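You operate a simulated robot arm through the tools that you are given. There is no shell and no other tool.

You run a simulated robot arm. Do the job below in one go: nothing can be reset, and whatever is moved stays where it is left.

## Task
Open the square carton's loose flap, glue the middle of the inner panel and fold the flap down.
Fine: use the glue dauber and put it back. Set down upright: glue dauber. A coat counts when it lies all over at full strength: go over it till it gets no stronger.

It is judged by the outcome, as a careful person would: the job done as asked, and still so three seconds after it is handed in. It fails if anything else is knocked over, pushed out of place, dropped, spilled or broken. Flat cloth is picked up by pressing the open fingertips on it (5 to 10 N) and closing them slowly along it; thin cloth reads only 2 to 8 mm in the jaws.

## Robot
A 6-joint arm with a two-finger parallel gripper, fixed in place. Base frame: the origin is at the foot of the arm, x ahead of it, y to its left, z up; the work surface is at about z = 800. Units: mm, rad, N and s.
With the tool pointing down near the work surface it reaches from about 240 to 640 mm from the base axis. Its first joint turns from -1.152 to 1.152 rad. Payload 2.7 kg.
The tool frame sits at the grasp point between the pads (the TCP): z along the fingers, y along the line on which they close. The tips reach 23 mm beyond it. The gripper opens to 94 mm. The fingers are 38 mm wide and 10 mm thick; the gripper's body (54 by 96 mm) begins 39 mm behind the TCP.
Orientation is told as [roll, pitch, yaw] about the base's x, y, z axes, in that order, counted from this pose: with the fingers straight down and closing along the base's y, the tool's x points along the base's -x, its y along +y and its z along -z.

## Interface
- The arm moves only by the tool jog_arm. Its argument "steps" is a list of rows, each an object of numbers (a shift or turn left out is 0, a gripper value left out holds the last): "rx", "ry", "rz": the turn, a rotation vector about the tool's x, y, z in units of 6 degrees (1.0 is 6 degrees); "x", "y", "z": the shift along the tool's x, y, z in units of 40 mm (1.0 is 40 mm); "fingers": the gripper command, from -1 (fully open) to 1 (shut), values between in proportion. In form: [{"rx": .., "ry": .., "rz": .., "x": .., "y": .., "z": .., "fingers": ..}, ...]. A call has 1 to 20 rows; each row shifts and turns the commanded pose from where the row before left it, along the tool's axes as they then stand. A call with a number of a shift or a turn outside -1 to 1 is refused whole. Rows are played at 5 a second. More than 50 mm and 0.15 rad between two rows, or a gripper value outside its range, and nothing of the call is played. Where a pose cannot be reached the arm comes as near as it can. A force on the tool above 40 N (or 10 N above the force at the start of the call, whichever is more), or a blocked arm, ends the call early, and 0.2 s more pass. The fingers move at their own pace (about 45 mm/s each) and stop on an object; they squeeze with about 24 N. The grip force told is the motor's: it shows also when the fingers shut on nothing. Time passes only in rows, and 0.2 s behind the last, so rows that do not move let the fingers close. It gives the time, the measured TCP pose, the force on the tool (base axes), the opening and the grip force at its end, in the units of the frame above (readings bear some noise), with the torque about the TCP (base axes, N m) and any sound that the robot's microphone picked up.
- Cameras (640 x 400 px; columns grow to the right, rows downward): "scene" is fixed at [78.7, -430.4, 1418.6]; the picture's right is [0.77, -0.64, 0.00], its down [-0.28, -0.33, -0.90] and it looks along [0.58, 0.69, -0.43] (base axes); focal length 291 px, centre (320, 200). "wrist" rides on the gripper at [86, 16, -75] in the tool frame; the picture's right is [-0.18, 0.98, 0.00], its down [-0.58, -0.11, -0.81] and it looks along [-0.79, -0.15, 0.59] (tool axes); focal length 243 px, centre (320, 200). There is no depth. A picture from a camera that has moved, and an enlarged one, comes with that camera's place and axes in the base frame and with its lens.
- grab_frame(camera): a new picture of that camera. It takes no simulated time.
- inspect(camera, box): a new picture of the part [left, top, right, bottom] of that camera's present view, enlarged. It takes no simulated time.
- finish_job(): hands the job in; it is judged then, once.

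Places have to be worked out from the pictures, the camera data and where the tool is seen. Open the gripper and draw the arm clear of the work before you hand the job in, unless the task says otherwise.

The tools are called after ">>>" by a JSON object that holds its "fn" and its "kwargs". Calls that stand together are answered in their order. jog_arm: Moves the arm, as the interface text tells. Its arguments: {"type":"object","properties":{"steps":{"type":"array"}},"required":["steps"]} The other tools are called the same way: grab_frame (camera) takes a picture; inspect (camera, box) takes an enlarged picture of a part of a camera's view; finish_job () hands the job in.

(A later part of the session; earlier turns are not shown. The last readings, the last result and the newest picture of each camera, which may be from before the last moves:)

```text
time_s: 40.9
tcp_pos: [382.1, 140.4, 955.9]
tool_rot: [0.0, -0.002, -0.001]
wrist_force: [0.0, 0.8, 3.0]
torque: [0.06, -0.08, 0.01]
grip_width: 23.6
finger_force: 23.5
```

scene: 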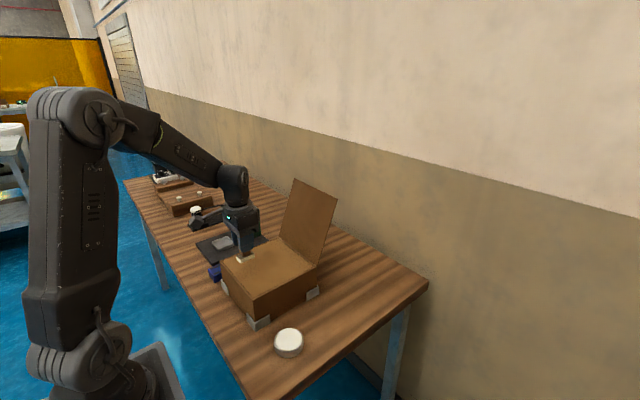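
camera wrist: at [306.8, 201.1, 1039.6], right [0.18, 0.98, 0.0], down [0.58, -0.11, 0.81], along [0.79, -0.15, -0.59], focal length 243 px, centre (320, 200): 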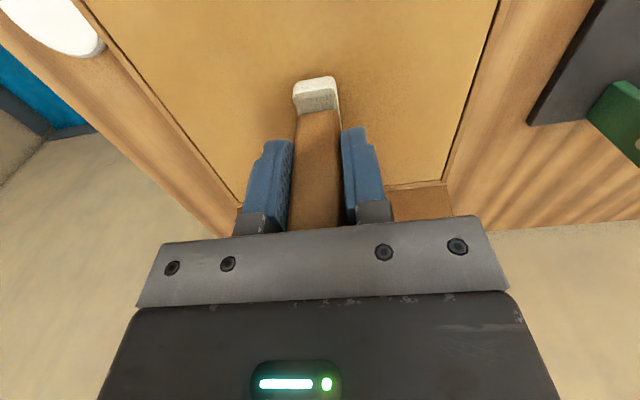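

Contact is light here (3 N), so I press about 1 mm more and continue with the other two lines.

>>> {"fn": "jog_arm", "kwargs": {"steps": [{"z": 0.03, "x": -0.31}, {"x": -0.31}, {"y": 0.35}, {"y": 0.35}, {"y": 0.35}, {"y": 0.35}, {"y": 0.35}, {"y": 0.35}, {"x": -0.31}, {"x": -0.31}, {"y": -0.35}, {"y": -0.35}, {"y": -0.35}, {"y": -0.35}, {"y": -0.35}, {"y": -0.35}, {}]}}

>>> {"fn": "inspect", "kwargs": {"camera": "scene", "box": [200, 220, 340, 340]}}

>>> {"fn": "inspect", "kwargs": {"camera": "wrist", "box": [150, 0, 480, 206]}}

```text
time_s: 44.5
tcp_pos: [433.2, 141.2, 955.2]
tool_rot: [-0.001, 0.0, 0.002]
wrist_force: [0.7, 6.1, 12.7]
torque: [0.29, -0.17, 0.09]
grip_width: 23.3
finger_force: 24.1
```

```text
3.33 times, centred on (270, 280) of scene
camera zoom: at [78.5, -430.3, 1418.7], right [0.77, -0.64, 0.0], down [-0.27, -0.33, -0.9], along [0.58, 0.69, -0.43], focal length 970 px, centre (487, -67)
```

zoom: 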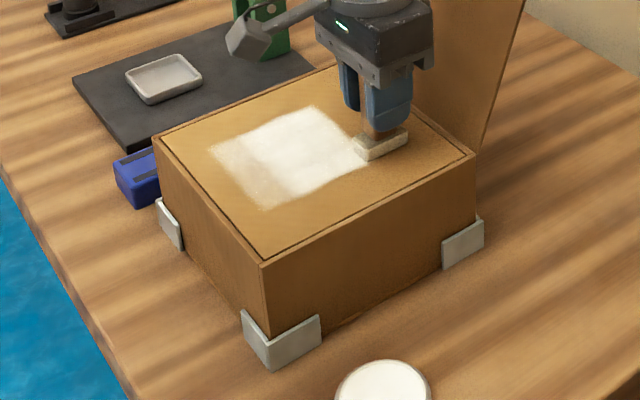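

```text
1.94 times, centred on (315, 103) of wrist
camera zoom: at [346.4, 157.2, 1030.1], right [0.18, 0.98, 0.0], down [0.58, -0.11, 0.81], along [0.79, -0.15, -0.59], focal length 470 px, centre (330, 388)
```

zoom: 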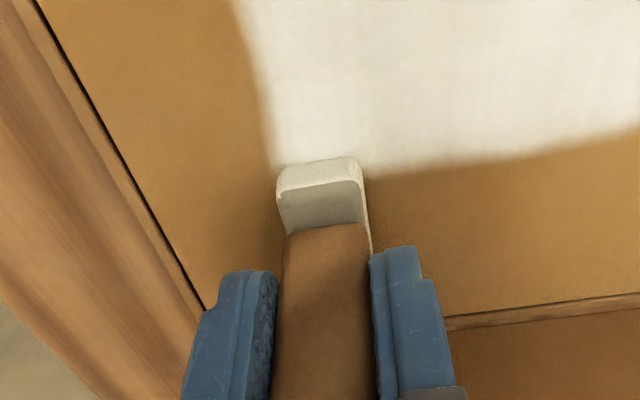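

The last line (x≈433) left nothing and the felt looks grey, so it has run dry. I lift and go back to the tin to reload.

>>> {"fn": "jog_arm", "kwargs": {"steps": [{"z": -0.4}, {"z": -0.8}, {"x": 0.51, "y": -0.75}, {"x": 0.51, "y": -0.75}, {"x": 0.51, "y": -0.75}, {"x": 0.51, "y": -0.75}, {"x": 0.51, "y": -0.75}, {}]}}

>>> {"fn": "inspect", "kwargs": {"camera": "scene", "box": [200, 220, 340, 340]}}

>>> {"fn": "inspect", "kwargs": {"camera": "wrist", "box": [250, 0, 410, 120]}}

```text
time_s: 46.3
tcp_pos: [329.9, -11.6, 1002.2]
tool_rot: [-0.003, 0.003, 0.001]
wrist_force: [0.3, 0.0, -2.0]
torque: [0.0, 0.01, 0.03]
grip_width: 23.7
finger_force: 24.0
```

```text
3.33 times, centred on (270, 280) of scene
camera zoom: at [78.7, -430.4, 1418.6], right [0.77, -0.64, 0.0], down [-0.28, -0.33, -0.9], along [0.58, 0.69, -0.43], focal length 970 px, centre (487, -67)
```

zoom: 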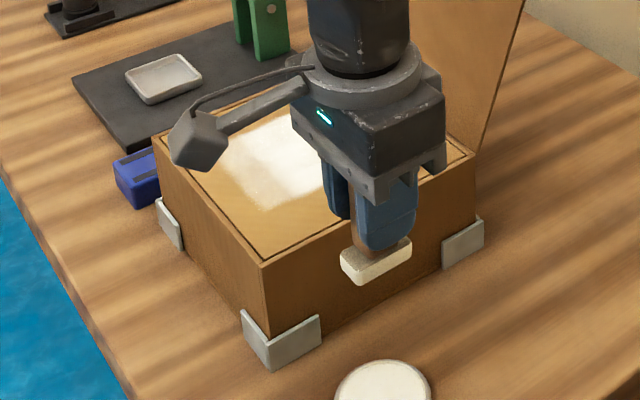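

```text
3.33 times, centred on (330, 60) of wrist
camera zoom: at [243.6, 5.9, 1077.3], right [0.18, 0.98, 0.0], down [0.58, -0.11, 0.81], along [0.79, -0.15, -0.59], focal length 809 px, centre (287, 667)
```

zoom: 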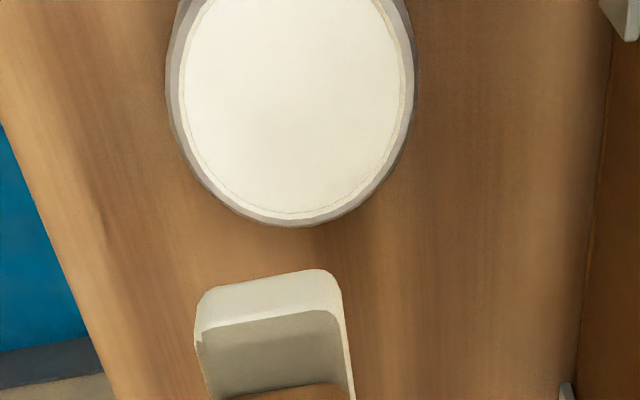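

I reload: centre on the tin and lower to contact, holding a moment.

>>> {"fn": "jog_arm", "kwargs": {"steps": [{"y": 0.08, "z": 0.8}, {"z": 0.8}, {"z": 0.8}, {"z": 0.4}, {"z": 0.1}, {"z": 0.08}, {"z": 0.06}, {}, {}]}}

>>> {"fn": "inspect", "kwargs": {"camera": "scene", "box": [250, 290, 330, 370]}}

```text
time_s: 48.3
tcp_pos: [329.9, -6.7, 880.4]
tool_rot: [-0.001, -0.001, -0.002]
wrist_force: [0.9, -0.1, -1.1]
torque: [-0.03, -0.01, -0.01]
grip_width: 23.5
finger_force: 24.0
```

```text
5.00 times, centred on (290, 330) of scene
camera zoom: at [78.7, -430.4, 1418.6], right [0.77, -0.64, 0.0], down [-0.28, -0.33, -0.9], along [0.58, 0.69, -0.43], focal length 1454 px, centre (470, -450)
```

zoom: 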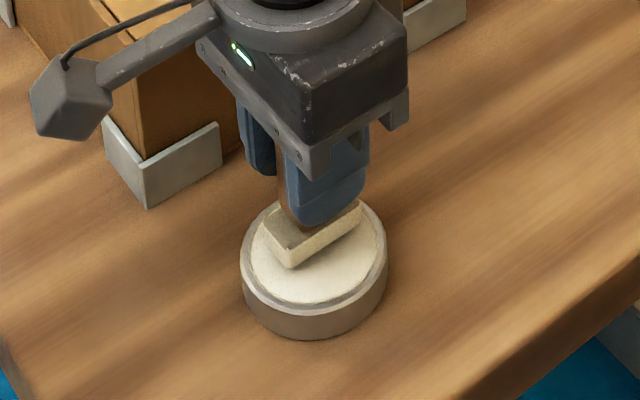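

No contact force yet, so the handle may have slid up a millimetre or two in the grip. I lower a bit further.

>>> {"fn": "jog_arm", "kwargs": {"steps": [{"z": 0.04}, {"z": 0.04}, {"z": 0.03}, {}]}}

```text
time_s: 49.3
tcp_pos: [332.4, -6.7, 878.4]
tool_rot: [-0.002, -0.001, 0.0]
wrist_force: [-0.1, 0.2, -0.6]
torque: [-0.05, -0.01, 0.01]
grip_width: 23.8
finger_force: 24.2
```

Still none; continuing down in small steps.

>>> {"fn": "jog_arm", "kwargs": {"steps": [{"z": 0.04}, {"z": 0.04}, {}]}}

>>> {"fn": "inspect", "kwargs": {"camera": "wrist", "box": [250, 0, 410, 120]}}

>>> {"fn": "inspect", "kwargs": {"camera": "scene", "box": [250, 290, 330, 370]}}

```text
time_s: 50.3
tcp_pos: [331.0, -6.3, 875.1]
tool_rot: [-0.003, -0.002, 0.001]
wrist_force: [-2.0, -0.1, 6.7]
torque: [0.03, -0.07, -0.02]
grip_width: 23.7
finger_force: 23.4
stopped in row 3: the force on the tool passed its limit at 41 N (the readings are from after the stop); the commanded pose is now the measured one
```

```text
3.33 times, centred on (330, 60) of wrist
camera zoom: at [244.8, 10.4, 949.9], right [0.18, 0.98, 0.0], down [0.58, -0.11, 0.81], along [0.79, -0.15, -0.59], focal length 809 px, centre (287, 667)
```

zoom: 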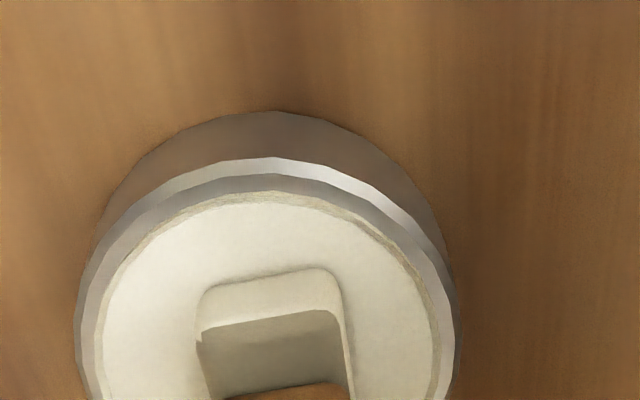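

```text
5.00 times, centred on (290, 330) of scene
camera zoom: at [78.6, -430.4, 1418.6], right [0.77, -0.64, 0.0], down [-0.27, -0.33, -0.9], along [0.58, 0.69, -0.43], focal length 1454 px, centre (470, -450)
```

zoom: 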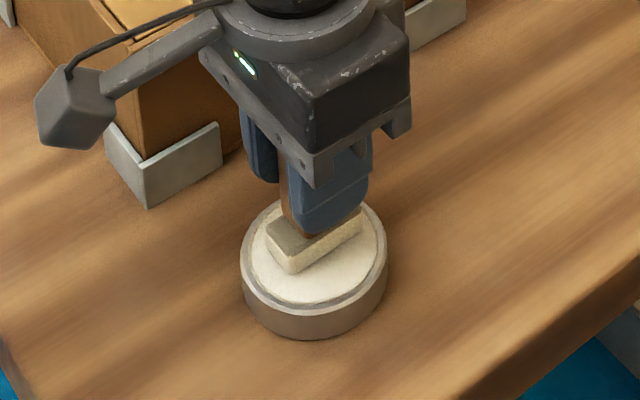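

Contact at TCP z≈875, so the handle slipped up about 4–5 mm; I'll press more lightly from now on. I lift the reloaded felt and go back over the panel at the uncoated far strip.

>>> {"fn": "jog_arm", "kwargs": {"steps": [{}, {"z": -0.4}, {"z": -0.8}, {"z": -1}, {"z": -1}, {"x": -0.425, "y": 0.955}, {"x": -0.425, "y": 0.955}, {"x": -0.425, "y": 0.955}, {"x": -0.425, "y": 0.955}, {"x": -0.425, "y": 0.955}, {"x": -0.425, "y": 0.955}, {}]}}

>>> {"fn": "inspect", "kwargs": {"camera": "wrist", "box": [250, 40, 390, 140]}}

>>> {"fn": "inspect", "kwargs": {"camera": "scene", "box": [200, 220, 340, 340]}}

```text
time_s: 52.9
tcp_pos: [431.0, 221.8, 1005.0]
tool_rot: [-0.002, -0.002, -0.001]
wrist_force: [-0.1, 0.2, -0.4]
torque: [0.02, 0.01, 0.0]
grip_width: 23.8
finger_force: 24.6
```

```text
4.00 times, centred on (320, 90) of wrist
camera zoom: at [344.4, 238.6, 1079.9], right [0.18, 0.98, 0.0], down [0.58, -0.11, 0.81], along [0.79, -0.15, -0.59], focal length 970 px, centre (320, 640)
```

zoom: 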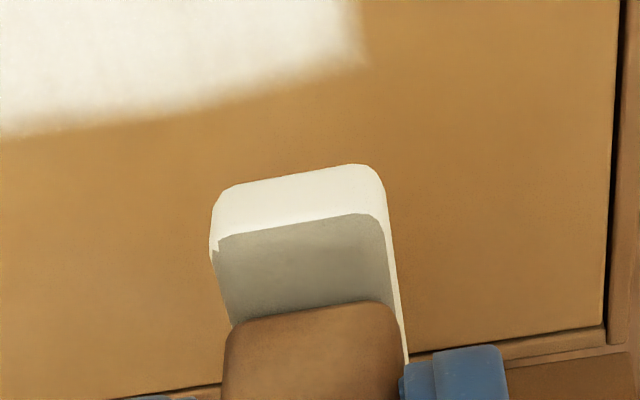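

```text
3.33 times, centred on (270, 280) of scene
camera zoom: at [78.7, -430.4, 1418.6], right [0.77, -0.64, 0.0], down [-0.28, -0.33, -0.9], along [0.58, 0.69, -0.43], focal length 970 px, centre (487, -67)
```

zoom: 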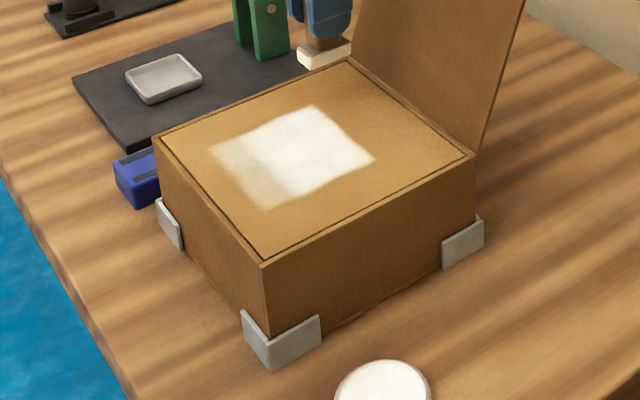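

The far strip is still uncoated. I lower onto it gently, watching for light contact.

>>> {"fn": "jog_arm", "kwargs": {"steps": [{"z": 0.6}, {"z": 0.5}, {"z": 0.1}, {}]}}

>>> {"fn": "jog_arm", "kwargs": {"steps": [{"z": 0.03}, {"z": 0.03}, {}]}}

```text
time_s: 53.9
tcp_pos: [432.7, 221.6, 956.3]
tool_rot: [0.0, -0.003, 0.003]
wrist_force: [-0.6, 0.6, 2.6]
torque: [0.02, -0.01, 0.01]
grip_width: 23.3
finger_force: 24.0
```

```text
time_s: 54.7
tcp_pos: [432.2, 221.7, 955.3]
tool_rot: [0.001, -0.006, 0.001]
wrist_force: [-10.4, -2.9, 35.1]
torque: [-0.22, 0.24, -0.01]
grip_width: 24.1
finger_force: 24.4
```

Contact is stiff (35 N), so I ease off about 1 mm and stroke toward -y.

>>> {"fn": "jog_arm", "kwargs": {"steps": [{"z": -0.03}, {}]}}

>>> {"fn": "jog_arm", "kwargs": {"steps": [{"y": -0.2}, {"y": -0.2}, {"y": -0.2}, {"y": -0.2}, {"y": -0.2}, {"y": -0.2}, {"y": -0.2}, {"y": -0.2}, {"y": -0.2}, {"y": -0.3}, {}]}}

>>> {"fn": "inspect", "kwargs": {"camera": "wrist", "box": [250, 0, 570, 200]}}

```text
time_s: 55.3
tcp_pos: [432.4, 221.3, 954.1]
tool_rot: [0.002, -0.006, 0.0]
wrist_force: [-6.0, -3.5, 29.3]
torque: [-0.14, -0.1, -0.03]
grip_width: 23.6
finger_force: 24.3
```

```text
time_s: 57.7
tcp_pos: [433.6, 138.3, 956.0]
tool_rot: [0.004, -0.008, 0.002]
wrist_force: [0.4, 9.5, 24.7]
torque: [0.43, -0.26, 0.08]
grip_width: 23.6
finger_force: 24.3
```

```text
2.00 times, centred on (410, 100) of wrist
camera zoom: at [346.1, 156.5, 1029.5], right [0.18, 0.98, 0.0], down [0.58, -0.11, 0.81], along [0.8, -0.15, -0.59], focal length 485 px, centre (140, 400)
```

zoom: 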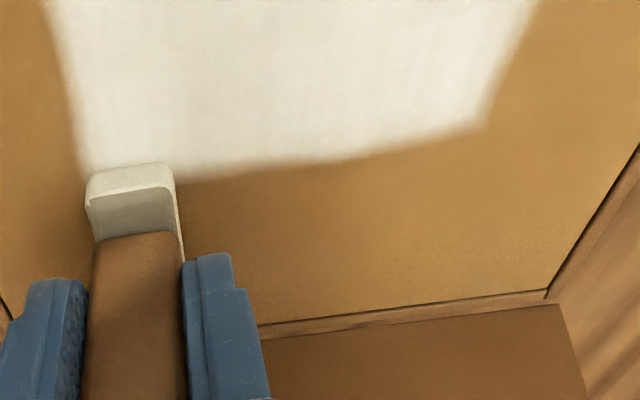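

The far strip again shows no glue although the force is about 25 N. I look closely to see whether the felt really touches the panel here or something else is in contact.

>>> {"fn": "inspect", "kwargs": {"camera": "scene", "box": [225, 215, 315, 285]}}

>>> {"fn": "grab_frame", "kwargs": {"camera": "scene"}}

>>> {"fn": "inspect", "kwargs": {"camera": "wrist", "box": [270, 60, 390, 150]}}

```text
5.71 times, centred on (270, 250) of scene
camera zoom: at [78.3, -430.3, 1418.7], right [0.77, -0.64, 0.0], down [-0.27, -0.33, -0.9], along [0.58, 0.69, -0.43], focal length 1662 px, centre (606, -86)
```

zoom: 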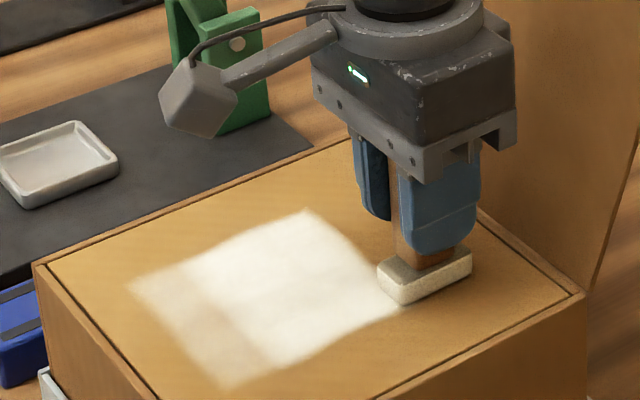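

```text
taken
```

scene: 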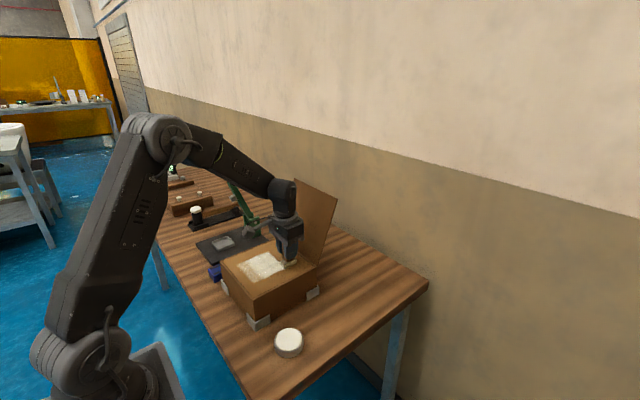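

```text
4.44 times, centred on (330, 105) of wrist
camera zoom: at [346.1, 156.5, 1029.5], right [0.18, 0.98, 0.0], down [0.58, -0.11, 0.81], along [0.8, -0.15, -0.59], focal length 1078 px, centre (276, 622)
```

zoom: 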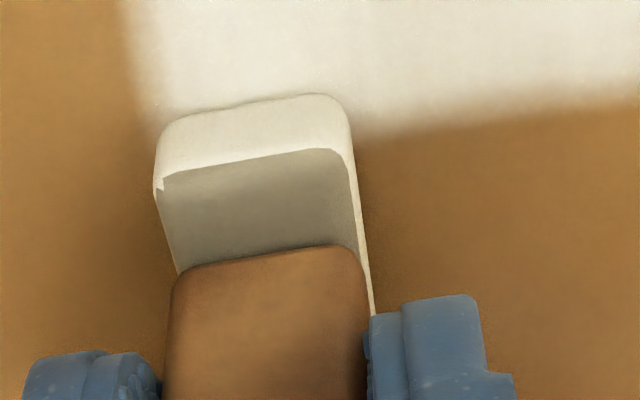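

The felt does touch there. The coat's outline is about 100 × 100 mm and isn't growing with the strokes, so it may be a bounded area. I ease the pressure and go over everything again with fresh glue, reaching further on the near side and in y.

>>> {"fn": "jog_arm", "kwargs": {"steps": [{"z": -0.02, "x": 0.3}, {"x": 0.32}, {"y": 0.35}, {"y": 0.35}, {"y": 0.35}, {"y": 0.35}, {"y": 0.35}, {"y": 0.35}, {"y": 0.25}, {"x": 0.31}, {"x": 0.31}, {"y": -0.35}, {"y": -0.35}, {"y": -0.35}, {"y": -0.35}, {"y": -0.35}, {"y": -0.35}, {"y": -0.35}, {}]}}

```text
time_s: 61.7
tcp_pos: [384.6, 134.6, 956.0]
tool_rot: [0.0, -0.003, 0.001]
wrist_force: [-1.2, 7.1, 18.9]
torque: [0.34, -0.17, 0.04]
grip_width: 23.9
finger_force: 24.2
```

Contact is steady at 19 N. I continue with the two near-side lines.

>>> {"fn": "jog_arm", "kwargs": {"steps": [{"x": 0.31}, {"x": 0.31}, {"y": 0.35}, {"y": 0.35}, {"y": 0.35}, {"y": 0.35}, {"y": 0.35}, {"y": 0.35}, {"y": 0.35}, {"x": 0.25}, {"x": 0.25}, {"y": -0.35}, {"y": -0.35}, {"y": -0.35}, {"y": -0.35}, {"y": -0.35}, {"y": -0.35}, {"y": -0.35}, {}]}}

>>> {"fn": "jog_arm", "kwargs": {"steps": [{"z": -0.4}, {"z": -0.8}, {"y": -0.9}, {"y": -0.9}, {"y": -0.9}, {"y": -0.9}, {}]}}

>>> {"fn": "inspect", "kwargs": {"camera": "scene", "box": [215, 220, 325, 315]}}

>>> {"fn": "grab_frame", "kwargs": {"camera": "wrist"}}

```text
time_s: 65.7
tcp_pos: [338.6, 133.8, 955.2]
tool_rot: [-0.002, -0.003, 0.002]
wrist_force: [0.7, 9.7, 21.4]
torque: [0.41, -0.01, 0.01]
grip_width: 23.7
finger_force: 23.6
```

```text
time_s: 67.3
tcp_pos: [339.3, -10.2, 1001.3]
tool_rot: [0.0, -0.003, 0.003]
wrist_force: [0.5, 0.7, -0.5]
torque: [0.01, -0.03, -0.04]
grip_width: 23.7
finger_force: 24.2
```

```text
4.21 times, centred on (270, 268) of scene
camera zoom: at [78.7, -430.4, 1418.6], right [0.77, -0.64, 0.0], down [-0.28, -0.33, -0.9], along [0.58, 0.69, -0.43], focal length 1225 px, centre (530, -84)
```

zoom: 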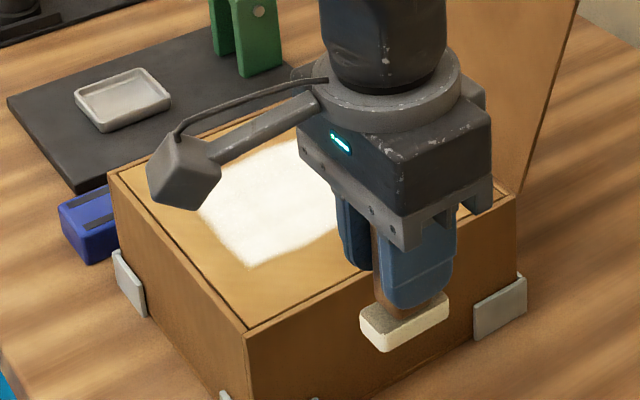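

```text
taken
camera wrist: at [252.6, 7.9, 1075.1], right [0.18, 0.98, 0.0], down [0.58, -0.11, 0.81], along [0.79, -0.15, -0.59], focal length 243 px, centre (320, 200)
```

wrist: 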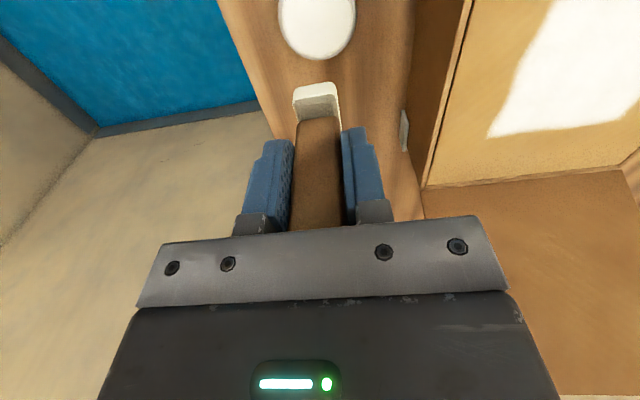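

I move the arm aside to get a clear view of the coat.

>>> {"fn": "jog_arm", "kwargs": {"steps": [{"x": -0.9, "y": -0.4}, {"x": -0.9, "y": -0.4}, {"x": -0.9, "y": -0.4}, {}]}}

>>> {"fn": "inspect", "kwargs": {"camera": "scene", "box": [215, 220, 325, 315]}}

>>> {"fn": "grab_frame", "kwargs": {"camera": "scene"}}

```text
time_s: 68.3
tcp_pos: [447.0, -56.5, 1003.0]
tool_rot: [-0.002, -0.001, 0.001]
wrist_force: [-0.5, -1.1, -1.3]
torque: [-0.02, 0.01, -0.01]
grip_width: 23.6
finger_force: 23.6
```

```text
4.21 times, centred on (270, 268) of scene
camera zoom: at [78.7, -430.4, 1418.6], right [0.77, -0.64, 0.0], down [-0.28, -0.33, -0.9], along [0.58, 0.69, -0.43], focal length 1225 px, centre (530, -84)
```

zoom: 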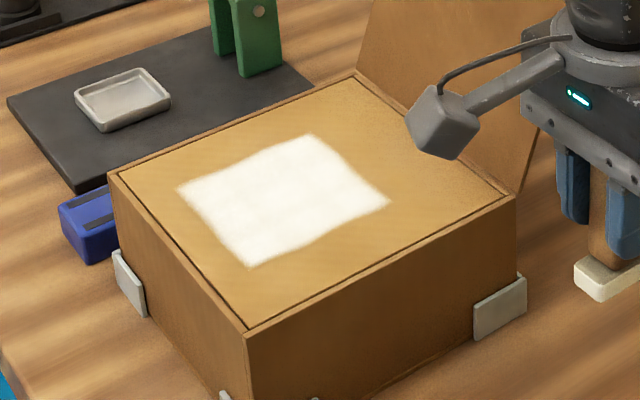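

```text
taken
```

scene: 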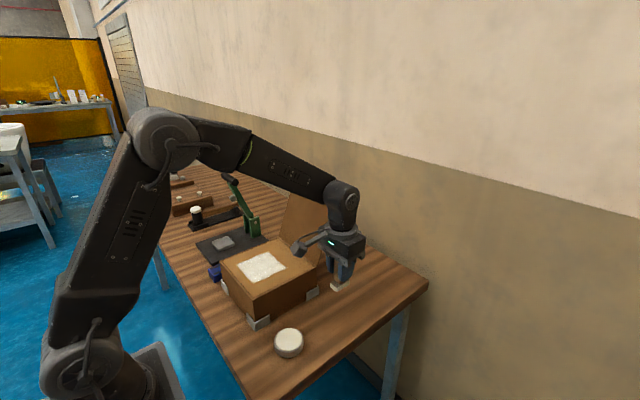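

The patch outline hasn't grown, confirming a bounded ~100 mm square, and it now looks evenly white. I zoom in to check its uniformity before a further pass.

>>> {"fn": "inspect", "kwargs": {"camera": "scene", "box": [250, 245, 320, 290]}}

```text
8.89 times, centred on (285, 268) of scene
camera zoom: at [78.7, -430.4, 1418.6], right [0.77, -0.64, 0.0], down [-0.28, -0.33, -0.9], along [0.58, 0.69, -0.43], focal length 2586 px, centre (631, -400)
```

zoom: 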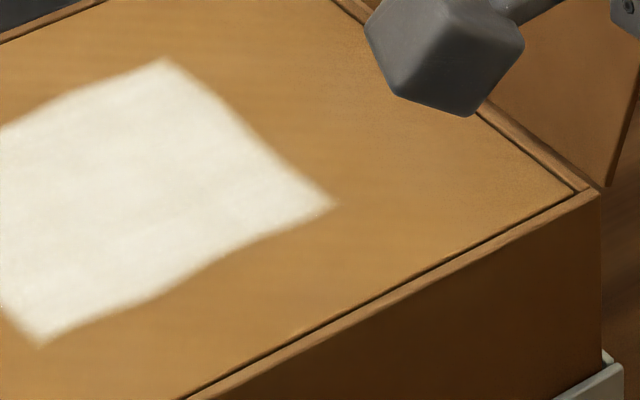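

The coat looks even. To be sure it's at full strength I reload and make one more complete pass, then compare.

>>> {"fn": "jog_arm", "kwargs": {"steps": [{"x": 0.75, "y": 0.3}, {"x": 0.75, "y": 0.3}, {"x": 0.75, "y": 0.3}, {"x": 0.65, "y": 0.3}, {"z": 0.8}, {"z": 0.8}, {"z": 0.8}, {"z": 0.5}, {"z": 0.15}, {}]}}

>>> {"fn": "jog_arm", "kwargs": {"steps": [{"z": 0.03}, {"z": 0.03}, {}]}}

```text
time_s: 70.5
tcp_pos: [331.0, -7.6, 880.9]
tool_rot: [-0.003, -0.001, 0.0]
wrist_force: [0.6, 0.3, -0.4]
torque: [0.0, 0.02, 0.01]
grip_width: 23.6
finger_force: 23.8
```

```text
time_s: 71.3
tcp_pos: [331.1, -9.7, 878.2]
tool_rot: [-0.003, -0.002, 0.001]
wrist_force: [-0.3, 1.0, -0.8]
torque: [0.02, -0.02, -0.01]
grip_width: 23.6
finger_force: 23.6
```

No contact yet; two more small steps.

>>> {"fn": "jog_arm", "kwargs": {"steps": [{"z": 0.03}, {"z": 0.03}, {}]}}

>>> {"fn": "inspect", "kwargs": {"camera": "wrist", "box": [250, 0, 410, 120]}}

```text
time_s: 72.1
tcp_pos: [331.1, -8.8, 875.9]
tool_rot: [-0.003, -0.002, 0.002]
wrist_force: [-0.3, 1.0, -0.1]
torque: [0.02, -0.06, 0.01]
grip_width: 23.6
finger_force: 24.0
```

```text
3.33 times, centred on (330, 60) of wrist
camera zoom: at [244.2, 8.0, 950.2], right [0.18, 0.98, 0.0], down [0.58, -0.11, 0.81], along [0.79, -0.15, -0.59], focal length 809 px, centre (287, 667)
```

zoom: 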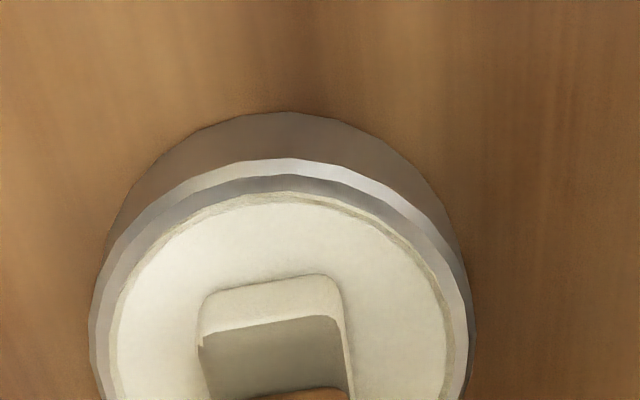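

Just about at the surface; one more small step.

>>> {"fn": "jog_arm", "kwargs": {"steps": [{"z": 0.03}, {}]}}

>>> {"fn": "jog_arm", "kwargs": {"steps": [{"z": 0.025}, {}]}}

```text
time_s: 72.7
tcp_pos: [329.9, -8.6, 875.1]
tool_rot: [-0.002, -0.004, 0.002]
wrist_force: [-8.7, 3.7, 31.2]
torque: [0.2, 0.21, -0.02]
grip_width: 23.8
finger_force: 24.2
```

```text
time_s: 73.1
tcp_pos: [331.2, -10.6, 875.1]
tool_rot: [0.0, -0.005, 0.003]
wrist_force: [-1.8, 0.0, 7.1]
torque: [0.03, -0.04, 0.02]
grip_width: 23.6
finger_force: 24.1
stopped in row 1: the force on the tool passed its limit at 44 N (the readings are from after the stop); the commanded pose is now the measured one
```

Reloaded. I lift and return to the near corner of the patch for the confirming pass.

>>> {"fn": "jog_arm", "kwargs": {"steps": [{}, {"z": -0.4}, {"z": -0.8}, {"z": -1}, {"z": -1}, {"x": -0.22, "y": 0.92}, {"y": 0.92}, {"y": 0.92}, {"y": 0.92}, {"z": 0.6}, {"z": 0.5}, {"z": 0.05}, {}]}}

>>> {"fn": "jog_arm", "kwargs": {"steps": [{"z": 0.02}, {}]}}

```text
time_s: 75.9
tcp_pos: [340.4, 137.5, 957.5]
tool_rot: [-0.001, -0.004, 0.001]
wrist_force: [-0.5, 0.7, -1.1]
torque: [-0.04, -0.01, -0.02]
grip_width: 23.8
finger_force: 24.7
```

```text
time_s: 76.5
tcp_pos: [340.3, 138.9, 956.5]
tool_rot: [-0.002, -0.004, 0.002]
wrist_force: [0.2, 0.2, -0.9]
torque: [-0.03, -0.01, 0.01]
grip_width: 23.8
finger_force: 23.6
```

Not touching yet; lowering in sub-millimetre steps.

>>> {"fn": "jog_arm", "kwargs": {"steps": [{"z": 0.025}, {}]}}

>>> {"fn": "jog_arm", "kwargs": {"steps": [{"z": 0.02}, {}]}}

```text
time_s: 77.1
tcp_pos: [341.0, 137.6, 955.1]
tool_rot: [0.0, -0.007, 0.002]
wrist_force: [-0.1, 0.5, 1.9]
torque: [0.01, -0.04, -0.01]
grip_width: 24.0
finger_force: 23.9
```

```text
time_s: 77.7
tcp_pos: [341.5, 136.4, 956.4]
tool_rot: [-0.001, -0.006, 0.001]
wrist_force: [-3.3, -4.9, 17.3]
torque: [-0.19, 0.03, -0.04]
grip_width: 23.8
finger_force: 24.1
```

Contact at 17 N. I stroke the lines at x≈340 and 364.

>>> {"fn": "jog_arm", "kwargs": {"steps": [{"y": 0.3}, {"y": 0.3}, {"y": 0.3}, {"y": 0.3}, {"y": 0.3}, {"y": 0.3}, {"y": 0.3}, {"y": 0.3}, {"x": -0.3}, {"x": -0.3}, {"y": -0.3}, {"y": -0.3}, {"y": -0.3}, {"y": -0.3}, {"y": -0.3}, {"y": -0.3}, {"y": -0.3}, {"y": -0.3}, {}]}}

>>> {"fn": "jog_arm", "kwargs": {"steps": [{"x": -0.3}, {"x": -0.3}, {"y": 0.3}, {"y": 0.3}, {"y": 0.3}, {"y": 0.3}, {"y": 0.3}, {"y": 0.3}, {"y": 0.3}, {"y": 0.3}, {"x": -0.3}, {"x": -0.3}, {"y": -0.3}, {"y": -0.3}, {"y": -0.3}, {"y": -0.3}, {"y": -0.3}, {"y": -0.3}, {"y": -0.3}, {"y": -0.3}]}}

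```text
time_s: 79.5
tcp_pos: [341.5, 230.5, 954.4]
tool_rot: [0.0, -0.008, 0.003]
wrist_force: [-0.7, 0.8, 2.5]
torque: [0.02, 0.08, 0.0]
grip_width: 23.9
finger_force: 24.2
stopped in row 8: the force on the tool passed its limit at 41 N (the readings are from after the stop); the commanded pose is now the measured one
```

```text
time_s: 83.7
tcp_pos: [387.6, 231.2, 956.4]
tool_rot: [0.0, -0.008, 0.001]
wrist_force: [0.5, 0.3, -0.9]
torque: [-0.01, 0.04, -0.02]
grip_width: 24.0
finger_force: 23.8
```

The first call stopped early on a force spike, so the next strokes ran further in +y than I meant, past the panel's edge. I lift and check that nothing was disturbed.

>>> {"fn": "jog_arm", "kwargs": {"steps": [{"z": -0.6}, {"z": -0.6}, {}]}}

>>> {"fn": "grab_frame", "kwargs": {"camera": "scene"}}

>>> {"fn": "grab_frame", "kwargs": {"camera": "wrist"}}

>>> {"fn": "inspect", "kwargs": {"camera": "scene", "box": [190, 215, 330, 335]}}

```text
time_s: 84.5
tcp_pos: [388.4, 231.1, 1004.9]
tool_rot: [0.0, -0.007, 0.001]
wrist_force: [0.3, -0.1, -1.4]
torque: [0.01, -0.01, -0.02]
grip_width: 23.7
finger_force: 24.1
```

```text
taken
```

scene: 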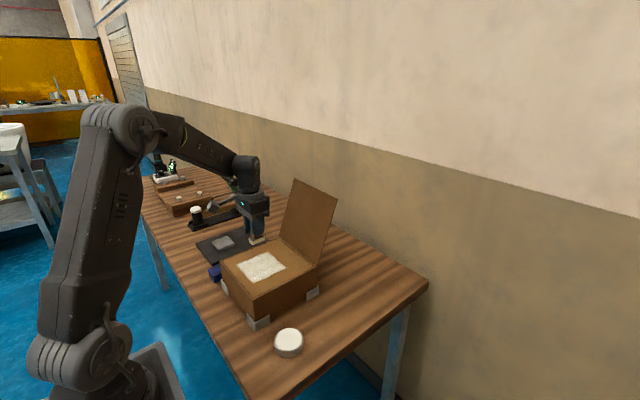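

```text
taken
camera wrist: at [301.6, 248.6, 1078.4], right [0.18, 0.98, 0.0], down [0.58, -0.11, 0.81], along [0.8, -0.15, -0.59], focal length 243 px, centre (320, 200)
```

wrist: 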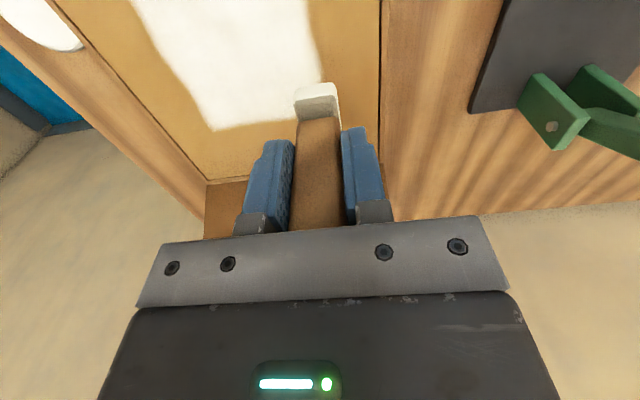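

```text
3.33 times, centred on (260, 275) of scene
camera zoom: at [78.7, -430.4, 1418.6], right [0.77, -0.64, 0.0], down [-0.28, -0.33, -0.9], along [0.58, 0.69, -0.43], focal length 970 px, centre (520, -50)
```

zoom: 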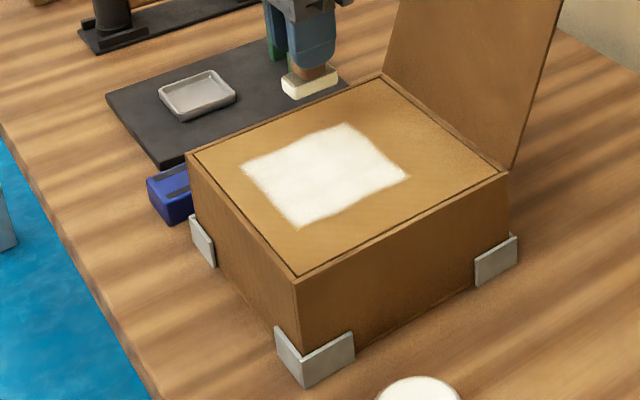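

Nothing was disturbed. I zoom on the coat to compare its strength with before.

>>> {"fn": "inspect", "kwargs": {"camera": "scene", "box": [230, 245, 300, 290]}}

>>> {"fn": "inspect", "kwargs": {"camera": "wrist", "box": [120, 0, 400, 150]}}

```text
8.89 times, centred on (265, 268) of scene
camera zoom: at [78.7, -430.4, 1418.6], right [0.77, -0.64, 0.0], down [-0.28, -0.33, -0.9], along [0.58, 0.69, -0.43], focal length 2586 px, centre (809, -400)
```

zoom: 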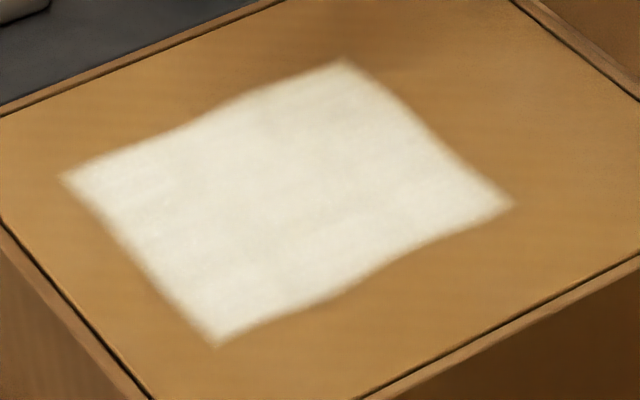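

```text
2.29 times, centred on (260, 75) of wrist
camera zoom: at [301.6, 248.6, 1078.4], right [0.18, 0.98, 0.0], down [0.58, -0.11, 0.81], along [0.8, -0.15, -0.59], focal length 555 px, centre (457, 486)
```

zoom: 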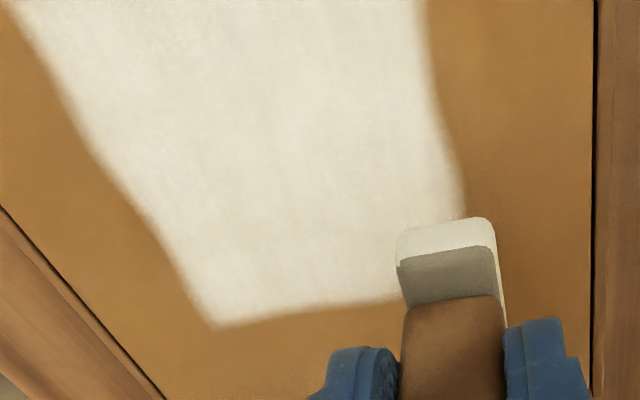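

The coat looks evenly dense. I'll make one last pass over the far half, which missed this round, checking after each stroke.

>>> {"fn": "jog_arm", "kwargs": {"steps": [{"x": -0.65}, {"z": 0.6}, {"z": 0.55}, {"z": 0.05}, {}]}}

>>> {"fn": "jog_arm", "kwargs": {"steps": [{"z": 0.02}, {}]}}

```text
time_s: 85.7
tcp_pos: [415.0, 230.9, 955.3]
tool_rot: [0.001, -0.008, 0.004]
wrist_force: [0.2, -0.3, 0.6]
torque: [-0.06, 0.01, 0.03]
grip_width: 23.5
finger_force: 23.6
```

```text
time_s: 86.3
tcp_pos: [414.0, 230.7, 956.1]
tool_rot: [0.001, -0.009, 0.002]
wrist_force: [-2.5, -0.4, 10.5]
torque: [-0.08, 0.28, 0.02]
grip_width: 24.0
finger_force: 24.2
```

Contact at 10 N. One stroke toward -y at x≈414.

>>> {"fn": "jog_arm", "kwargs": {"steps": [{"y": -0.3}, {"y": -0.3}, {"y": -0.3}, {"y": -0.3}, {"y": -0.3}, {"y": -0.3}, {"y": -0.3}, {"y": -0.3}, {}]}}

```text
time_s: 88.3
tcp_pos: [415.8, 135.6, 955.6]
tool_rot: [0.003, -0.009, 0.004]
wrist_force: [-0.5, 9.7, 26.5]
torque: [0.37, 0.38, -0.07]
grip_width: 23.9
finger_force: 23.5
```

Force rises to 26 N at this end, so I ease off slightly and stroke back at x≈392.

>>> {"fn": "jog_arm", "kwargs": {"steps": [{"z": -0.02, "x": 0.3}, {"x": 0.3}, {"y": 0.3}, {"y": 0.3}, {"y": 0.3}, {"y": 0.3}, {"y": 0.3}, {"y": 0.3}, {"y": 0.3}, {"y": 0.3}, {}]}}

```text
time_s: 90.7
tcp_pos: [391.3, 230.9, 955.3]
tool_rot: [0.0, -0.005, 0.001]
wrist_force: [-0.4, -0.3, 0.0]
torque: [-0.02, 0.0, 0.04]
grip_width: 23.5
finger_force: 24.2
```

Contact faded at the end, so I lower 1 mm and stroke back at x≈367, then lift to look.

>>> {"fn": "jog_arm", "kwargs": {"steps": [{"z": 0.025}, {"x": 0.3}, {"x": 0.3}, {"y": -0.3}, {"y": -0.3}, {"y": -0.3}, {"y": -0.3}, {"y": -0.3}, {"y": -0.3}, {"y": -0.3}, {"y": -0.3}, {}]}}

>>> {"fn": "jog_arm", "kwargs": {"steps": [{"z": -0.6}, {"z": -0.6}, {}]}}

```text
time_s: 93.3
tcp_pos: [368.5, 135.5, 954.5]
tool_rot: [0.005, -0.015, 0.002]
wrist_force: [-0.8, 14.7, 35.3]
torque: [0.54, 0.46, -0.15]
grip_width: 24.3
finger_force: 24.5
```

```text
time_s: 94.1
tcp_pos: [366.3, 132.2, 1001.0]
tool_rot: [0.0, -0.005, 0.003]
wrist_force: [-0.6, -0.4, -0.4]
torque: [0.04, -0.01, -0.01]
grip_width: 23.8
finger_force: 23.8
```

The coat is done. I carry the dauber back over its original spot at about (459, -8) and check how it hangs before lowering.

>>> {"fn": "jog_arm", "kwargs": {"steps": [{"x": -0.58, "y": -0.878}, {"x": -0.58, "y": -0.878}, {"x": -0.58, "y": -0.878}, {"x": -0.58, "y": -0.878}, {"z": 0.8}, {"z": 0.8}, {}]}}

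>>> {"fn": "inspect", "kwargs": {"camera": "scene", "box": [200, 220, 360, 340]}}

>>> {"fn": "grab_frame", "kwargs": {"camera": "wrist"}}

```text
time_s: 95.7
tcp_pos: [460.0, -5.9, 937.7]
tool_rot: [0.003, -0.007, 0.001]
wrist_force: [-0.5, 1.2, -1.1]
torque: [0.0, 0.05, -0.02]
grip_width: 23.8
finger_force: 23.3
```

```text
3.33 times, centred on (280, 280) of scene
camera zoom: at [78.7, -430.4, 1418.6], right [0.77, -0.64, 0.0], down [-0.28, -0.33, -0.9], along [0.58, 0.69, -0.43], focal length 970 px, centre (453, -67)
```

zoom: 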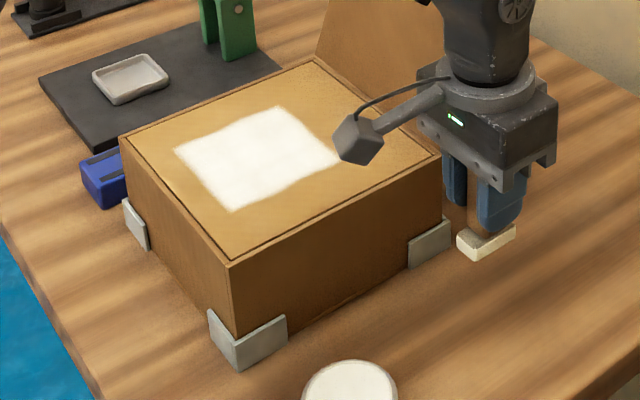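

```text
taken
camera wrist: at [373.2, 11.3, 1011.3], right [0.18, 0.98, 0.0], down [0.58, -0.11, 0.81], along [0.8, -0.15, -0.59], focal length 243 px, centre (320, 200)
```

wrist: 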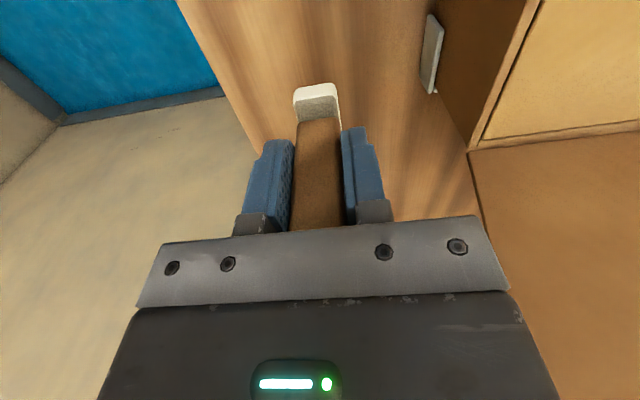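

The coat is even and the dauber hangs straight. I fine-correct the position, lower to just above the table and feel for contact.

>>> {"fn": "jog_arm", "kwargs": {"steps": [{"x": 0.03, "y": -0.05, "ry": 0.06}, {"z": 0.6}, {"z": 0.6}, {"z": 0.4}, {"z": 0.15}, {}]}}

>>> {"fn": "inspect", "kwargs": {"camera": "wrist", "box": [250, 40, 390, 140]}}

>>> {"fn": "inspect", "kwargs": {"camera": "scene", "box": [290, 260, 370, 340]}}

```text
time_s: 97.1
tcp_pos: [458.3, -8.6, 867.4]
tool_rot: [0.0, 0.0, 0.003]
wrist_force: [-0.3, 0.5, -0.4]
torque: [0.01, 0.0, 0.0]
grip_width: 23.7
finger_force: 24.3
```

```text
4.00 times, centred on (320, 90) of wrist
camera zoom: at [371.5, 8.6, 942.3], right [0.18, 0.98, 0.0], down [0.58, -0.11, 0.81], along [0.79, -0.15, -0.59], focal length 970 px, centre (320, 640)
```

zoom: 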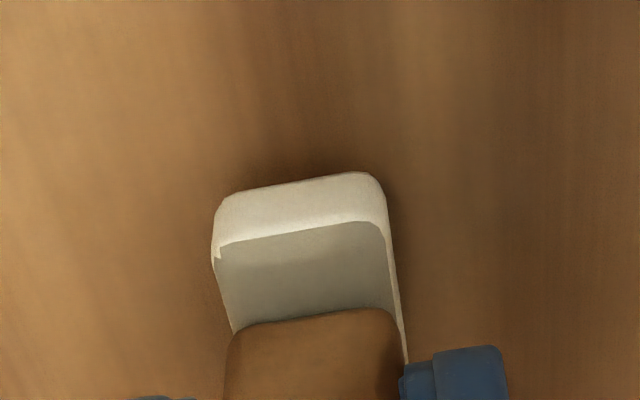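

```text
5.00 times, centred on (330, 300) of scene
camera zoom: at [78.7, -430.4, 1418.6], right [0.77, -0.64, 0.0], down [-0.28, -0.33, -0.9], along [0.58, 0.69, -0.43], focal length 1454 px, centre (270, -300)
```

zoom: 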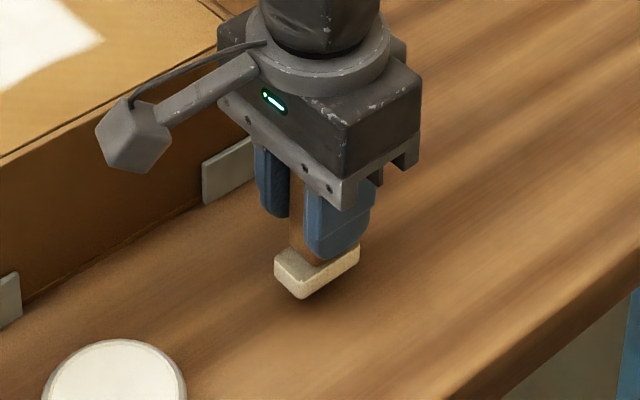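

A gap of several millimetres remains. I lower in 1–2 mm steps until it touches.

>>> {"fn": "jog_arm", "kwargs": {"steps": [{"z": 0.04}, {"z": 0.04}, {"z": 0.03}, {}]}}

>>> {"fn": "jog_arm", "kwargs": {"steps": [{"z": 0.025}, {}]}}

>>> {"fn": "inspect", "kwargs": {"camera": "wrist", "box": [250, 40, 390, 140]}}

```text
time_s: 98.1
tcp_pos: [458.5, -9.0, 864.5]
tool_rot: [0.0, -0.002, 0.003]
wrist_force: [0.9, 0.4, -1.0]
torque: [-0.03, -0.05, -0.01]
grip_width: 23.7
finger_force: 24.3
```

```text
time_s: 98.7
tcp_pos: [459.1, -6.7, 862.8]
tool_rot: [0.002, -0.002, 0.001]
wrist_force: [0.1, -0.5, -0.7]
torque: [0.01, -0.02, 0.01]
grip_width: 23.6
finger_force: 24.2
```

```text
4.00 times, centred on (320, 90) of wrist
camera zoom: at [372.4, 8.9, 937.7], right [0.18, 0.98, 0.0], down [0.58, -0.11, 0.81], along [0.79, -0.15, -0.59], focal length 970 px, centre (320, 640)
```

zoom: 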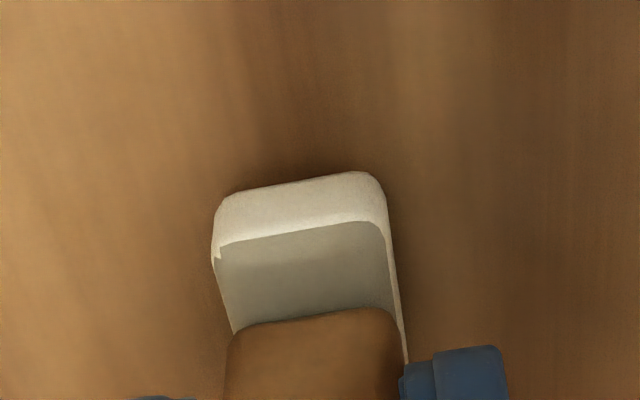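

Still no force; continuing in 1 mm steps.

>>> {"fn": "jog_arm", "kwargs": {"steps": [{"z": 0.03}, {}]}}

>>> {"fn": "jog_arm", "kwargs": {"steps": [{"z": 0.03}, {}]}}

>>> {"fn": "jog_arm", "kwargs": {"steps": [{"z": 0.02}, {}]}}

```text
time_s: 99.3
tcp_pos: [459.1, -8.9, 862.1]
tool_rot: [0.001, -0.003, 0.001]
wrist_force: [0.7, -0.5, -1.0]
torque: [0.0, -0.02, 0.0]
grip_width: 23.5
finger_force: 23.7
```

```text
time_s: 99.9
tcp_pos: [458.3, -6.9, 862.3]
tool_rot: [0.002, -0.002, 0.001]
wrist_force: [0.2, -0.8, -1.5]
torque: [-0.03, -0.02, -0.02]
grip_width: 23.6
finger_force: 24.4
```

```text
time_s: 100.5
tcp_pos: [457.7, -7.1, 860.6]
tool_rot: [0.002, -0.001, 0.002]
wrist_force: [-0.5, 1.0, -0.8]
torque: [0.03, 0.02, -0.02]
grip_width: 23.7
finger_force: 23.6
```

Still not touching; a few more small steps with a check in between.

>>> {"fn": "jog_arm", "kwargs": {"steps": [{"z": 0.025}, {}]}}

>>> {"fn": "jog_arm", "kwargs": {"steps": [{"z": 0.025}, {}]}}

>>> {"fn": "inspect", "kwargs": {"camera": "scene", "box": [290, 260, 370, 340]}}

```text
time_s: 101.1
tcp_pos: [459.3, -6.9, 859.6]
tool_rot: [0.002, -0.001, 0.002]
wrist_force: [0.1, 0.4, -1.3]
torque: [0.01, 0.01, -0.02]
grip_width: 23.8
finger_force: 24.3
```

```text
time_s: 101.7
tcp_pos: [458.9, -8.4, 857.8]
tool_rot: [0.003, -0.002, 0.001]
wrist_force: [0.4, -0.3, -1.2]
torque: [0.02, 0.01, -0.01]
grip_width: 23.5
finger_force: 23.8
```

```text
5.00 times, centred on (330, 300) of scene
camera zoom: at [78.7, -430.4, 1418.6], right [0.77, -0.64, 0.0], down [-0.28, -0.33, -0.9], along [0.58, 0.69, -0.43], focal length 1454 px, centre (270, -300)
```

zoom: 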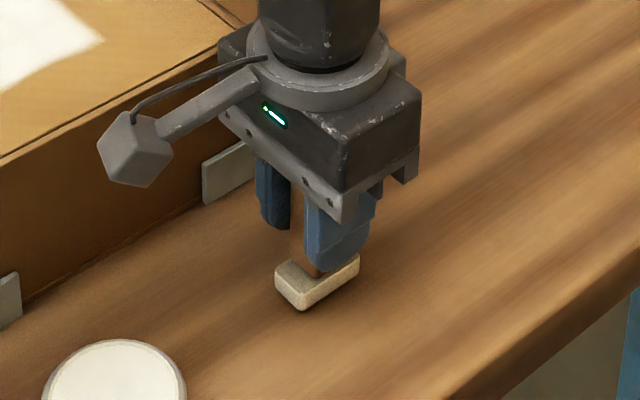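

By comparison with its original picture position the felt has about 4–5 mm to go. I continue down.

>>> {"fn": "jog_arm", "kwargs": {"steps": [{"z": 0.03}, {"z": 0.03}, {}]}}

>>> {"fn": "jog_arm", "kwargs": {"steps": [{"z": 0.025}, {}]}}

>>> {"fn": "jog_arm", "kwargs": {"steps": [{"z": 0.02}, {}]}}

```text
time_s: 102.5
tcp_pos: [459.7, -7.7, 856.2]
tool_rot: [0.001, -0.002, 0.003]
wrist_force: [-0.7, -0.6, 2.2]
torque: [-0.05, -0.02, -0.03]
grip_width: 23.4
finger_force: 24.2
```

```text
time_s: 103.1
tcp_pos: [459.5, -8.1, 855.2]
tool_rot: [0.0, -0.005, 0.003]
wrist_force: [-6.4, -1.3, 20.1]
torque: [-0.09, -0.14, -0.04]
grip_width: 23.5
finger_force: 24.1
```

```text
time_s: 103.7
tcp_pos: [460.6, -6.7, 855.8]
tool_rot: [0.002, -0.006, 0.002]
wrist_force: [-9.0, -2.2, 36.9]
torque: [-0.12, -0.11, -0.04]
grip_width: 23.6
finger_force: 23.8
```

The foot is on the table. I ease the pressure off, then open the fingers.

>>> {"fn": "jog_arm", "kwargs": {"steps": [{"z": -0.02}, {"z": -0.02}, {}]}}

>>> {"fn": "jog_arm", "kwargs": {"steps": [{"fingers": 0.4}, {}, {}, {"fingers": -0.2}, {}, {"fingers": -1}, {}, {}, {}]}}

>>> {"fn": "inspect", "kwargs": {"camera": "scene", "box": [290, 260, 370, 340]}}

>>> {"fn": "grab_frame", "kwargs": {"camera": "wrist"}}

```text
time_s: 104.5
tcp_pos: [459.0, -7.3, 855.9]
tool_rot: [0.003, -0.005, 0.003]
wrist_force: [7.0, -1.0, 14.7]
torque: [-0.06, -0.72, -0.06]
grip_width: 23.9
finger_force: 23.9
```

```text
time_s: 106.5
tcp_pos: [459.3, -8.7, 855.1]
tool_rot: [0.003, -0.002, 0.002]
wrist_force: [0.4, 0.7, 17.0]
torque: [-0.01, -0.05, 0.0]
grip_width: 93.9
finger_force: 0.0
```

```text
5.00 times, centred on (330, 300) of scene
camera zoom: at [78.4, -430.4, 1418.6], right [0.77, -0.64, 0.0], down [-0.27, -0.33, -0.9], along [0.58, 0.69, -0.43], focal length 1454 px, centre (270, -300)
```

zoom: 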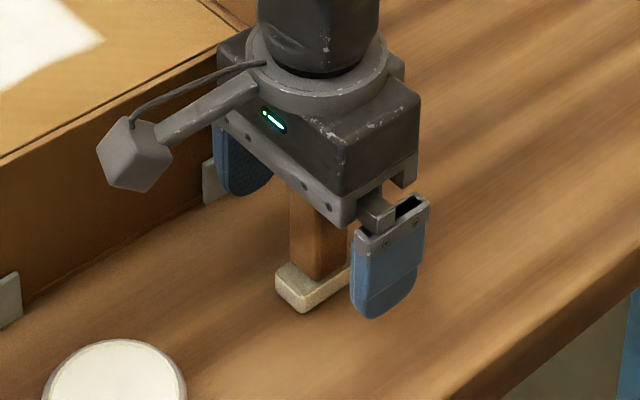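

```text
taken
camera wrist: at [371.8, 9.5, 930.0], right [0.18, 0.98, 0.0], down [0.58, -0.11, 0.81], along [0.79, -0.15, -0.59], focal length 243 px, centre (320, 200)
```

wrist: 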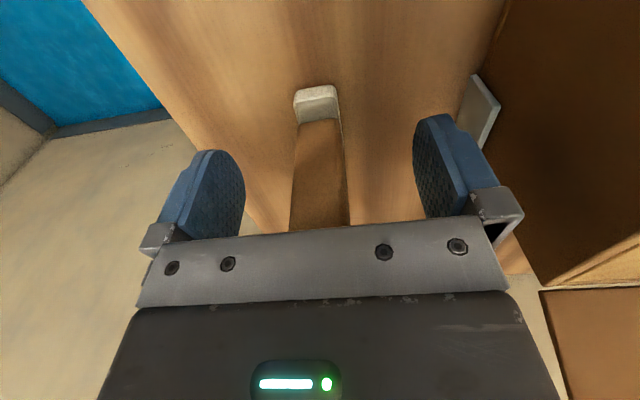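

The dauber stands free with the palm still resting on its top. I rise straight up and check that it stays upright.

>>> {"fn": "jog_arm", "kwargs": {"steps": [{"z": -0.1}, {"z": -0.4}, {"z": -0.8}, {"z": -1}, {"z": -1}, {"z": -1}, {}]}}

>>> {"fn": "inspect", "kwargs": {"camera": "scene", "box": [200, 220, 360, 360]}}

>>> {"fn": "grab_frame", "kwargs": {"camera": "wrist"}}

```text
time_s: 108.1
tcp_pos: [458.5, -8.7, 1027.2]
tool_rot: [-0.001, 0.002, 0.002]
wrist_force: [-0.2, -0.3, -1.2]
torque: [-0.01, -0.01, -0.02]
grip_width: 94.0
finger_force: 0.1
```

```text
2.86 times, centred on (280, 290) of scene
camera zoom: at [78.7, -430.4, 1418.6], right [0.77, -0.64, 0.0], down [-0.28, -0.33, -0.9], along [0.58, 0.69, -0.43], focal length 831 px, centre (434, -57)
```

zoom: 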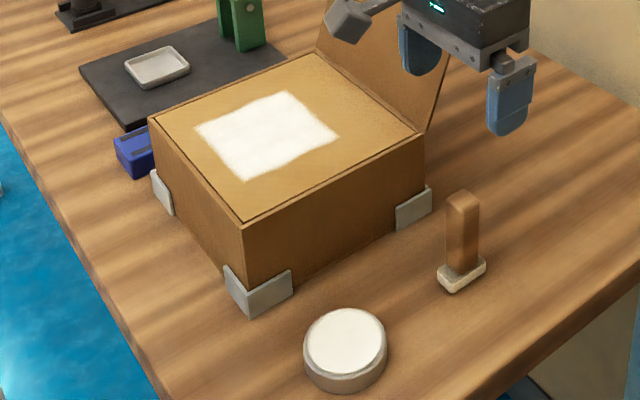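

```text
taken
camera wrist: at [372.0, 9.0, 1101.9], right [0.18, 0.98, 0.0], down [0.58, -0.11, 0.81], along [0.79, -0.15, -0.59], focal length 243 px, centre (320, 200)
```

wrist: 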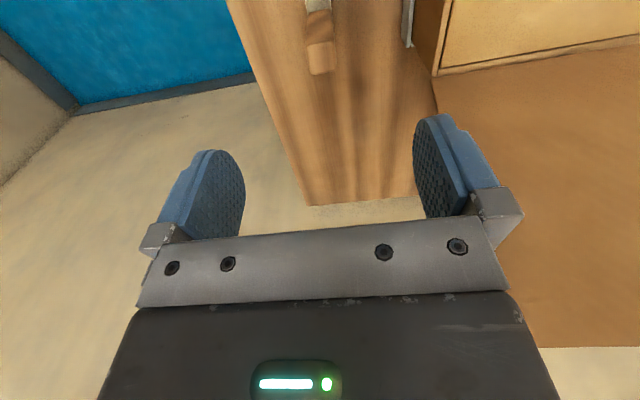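

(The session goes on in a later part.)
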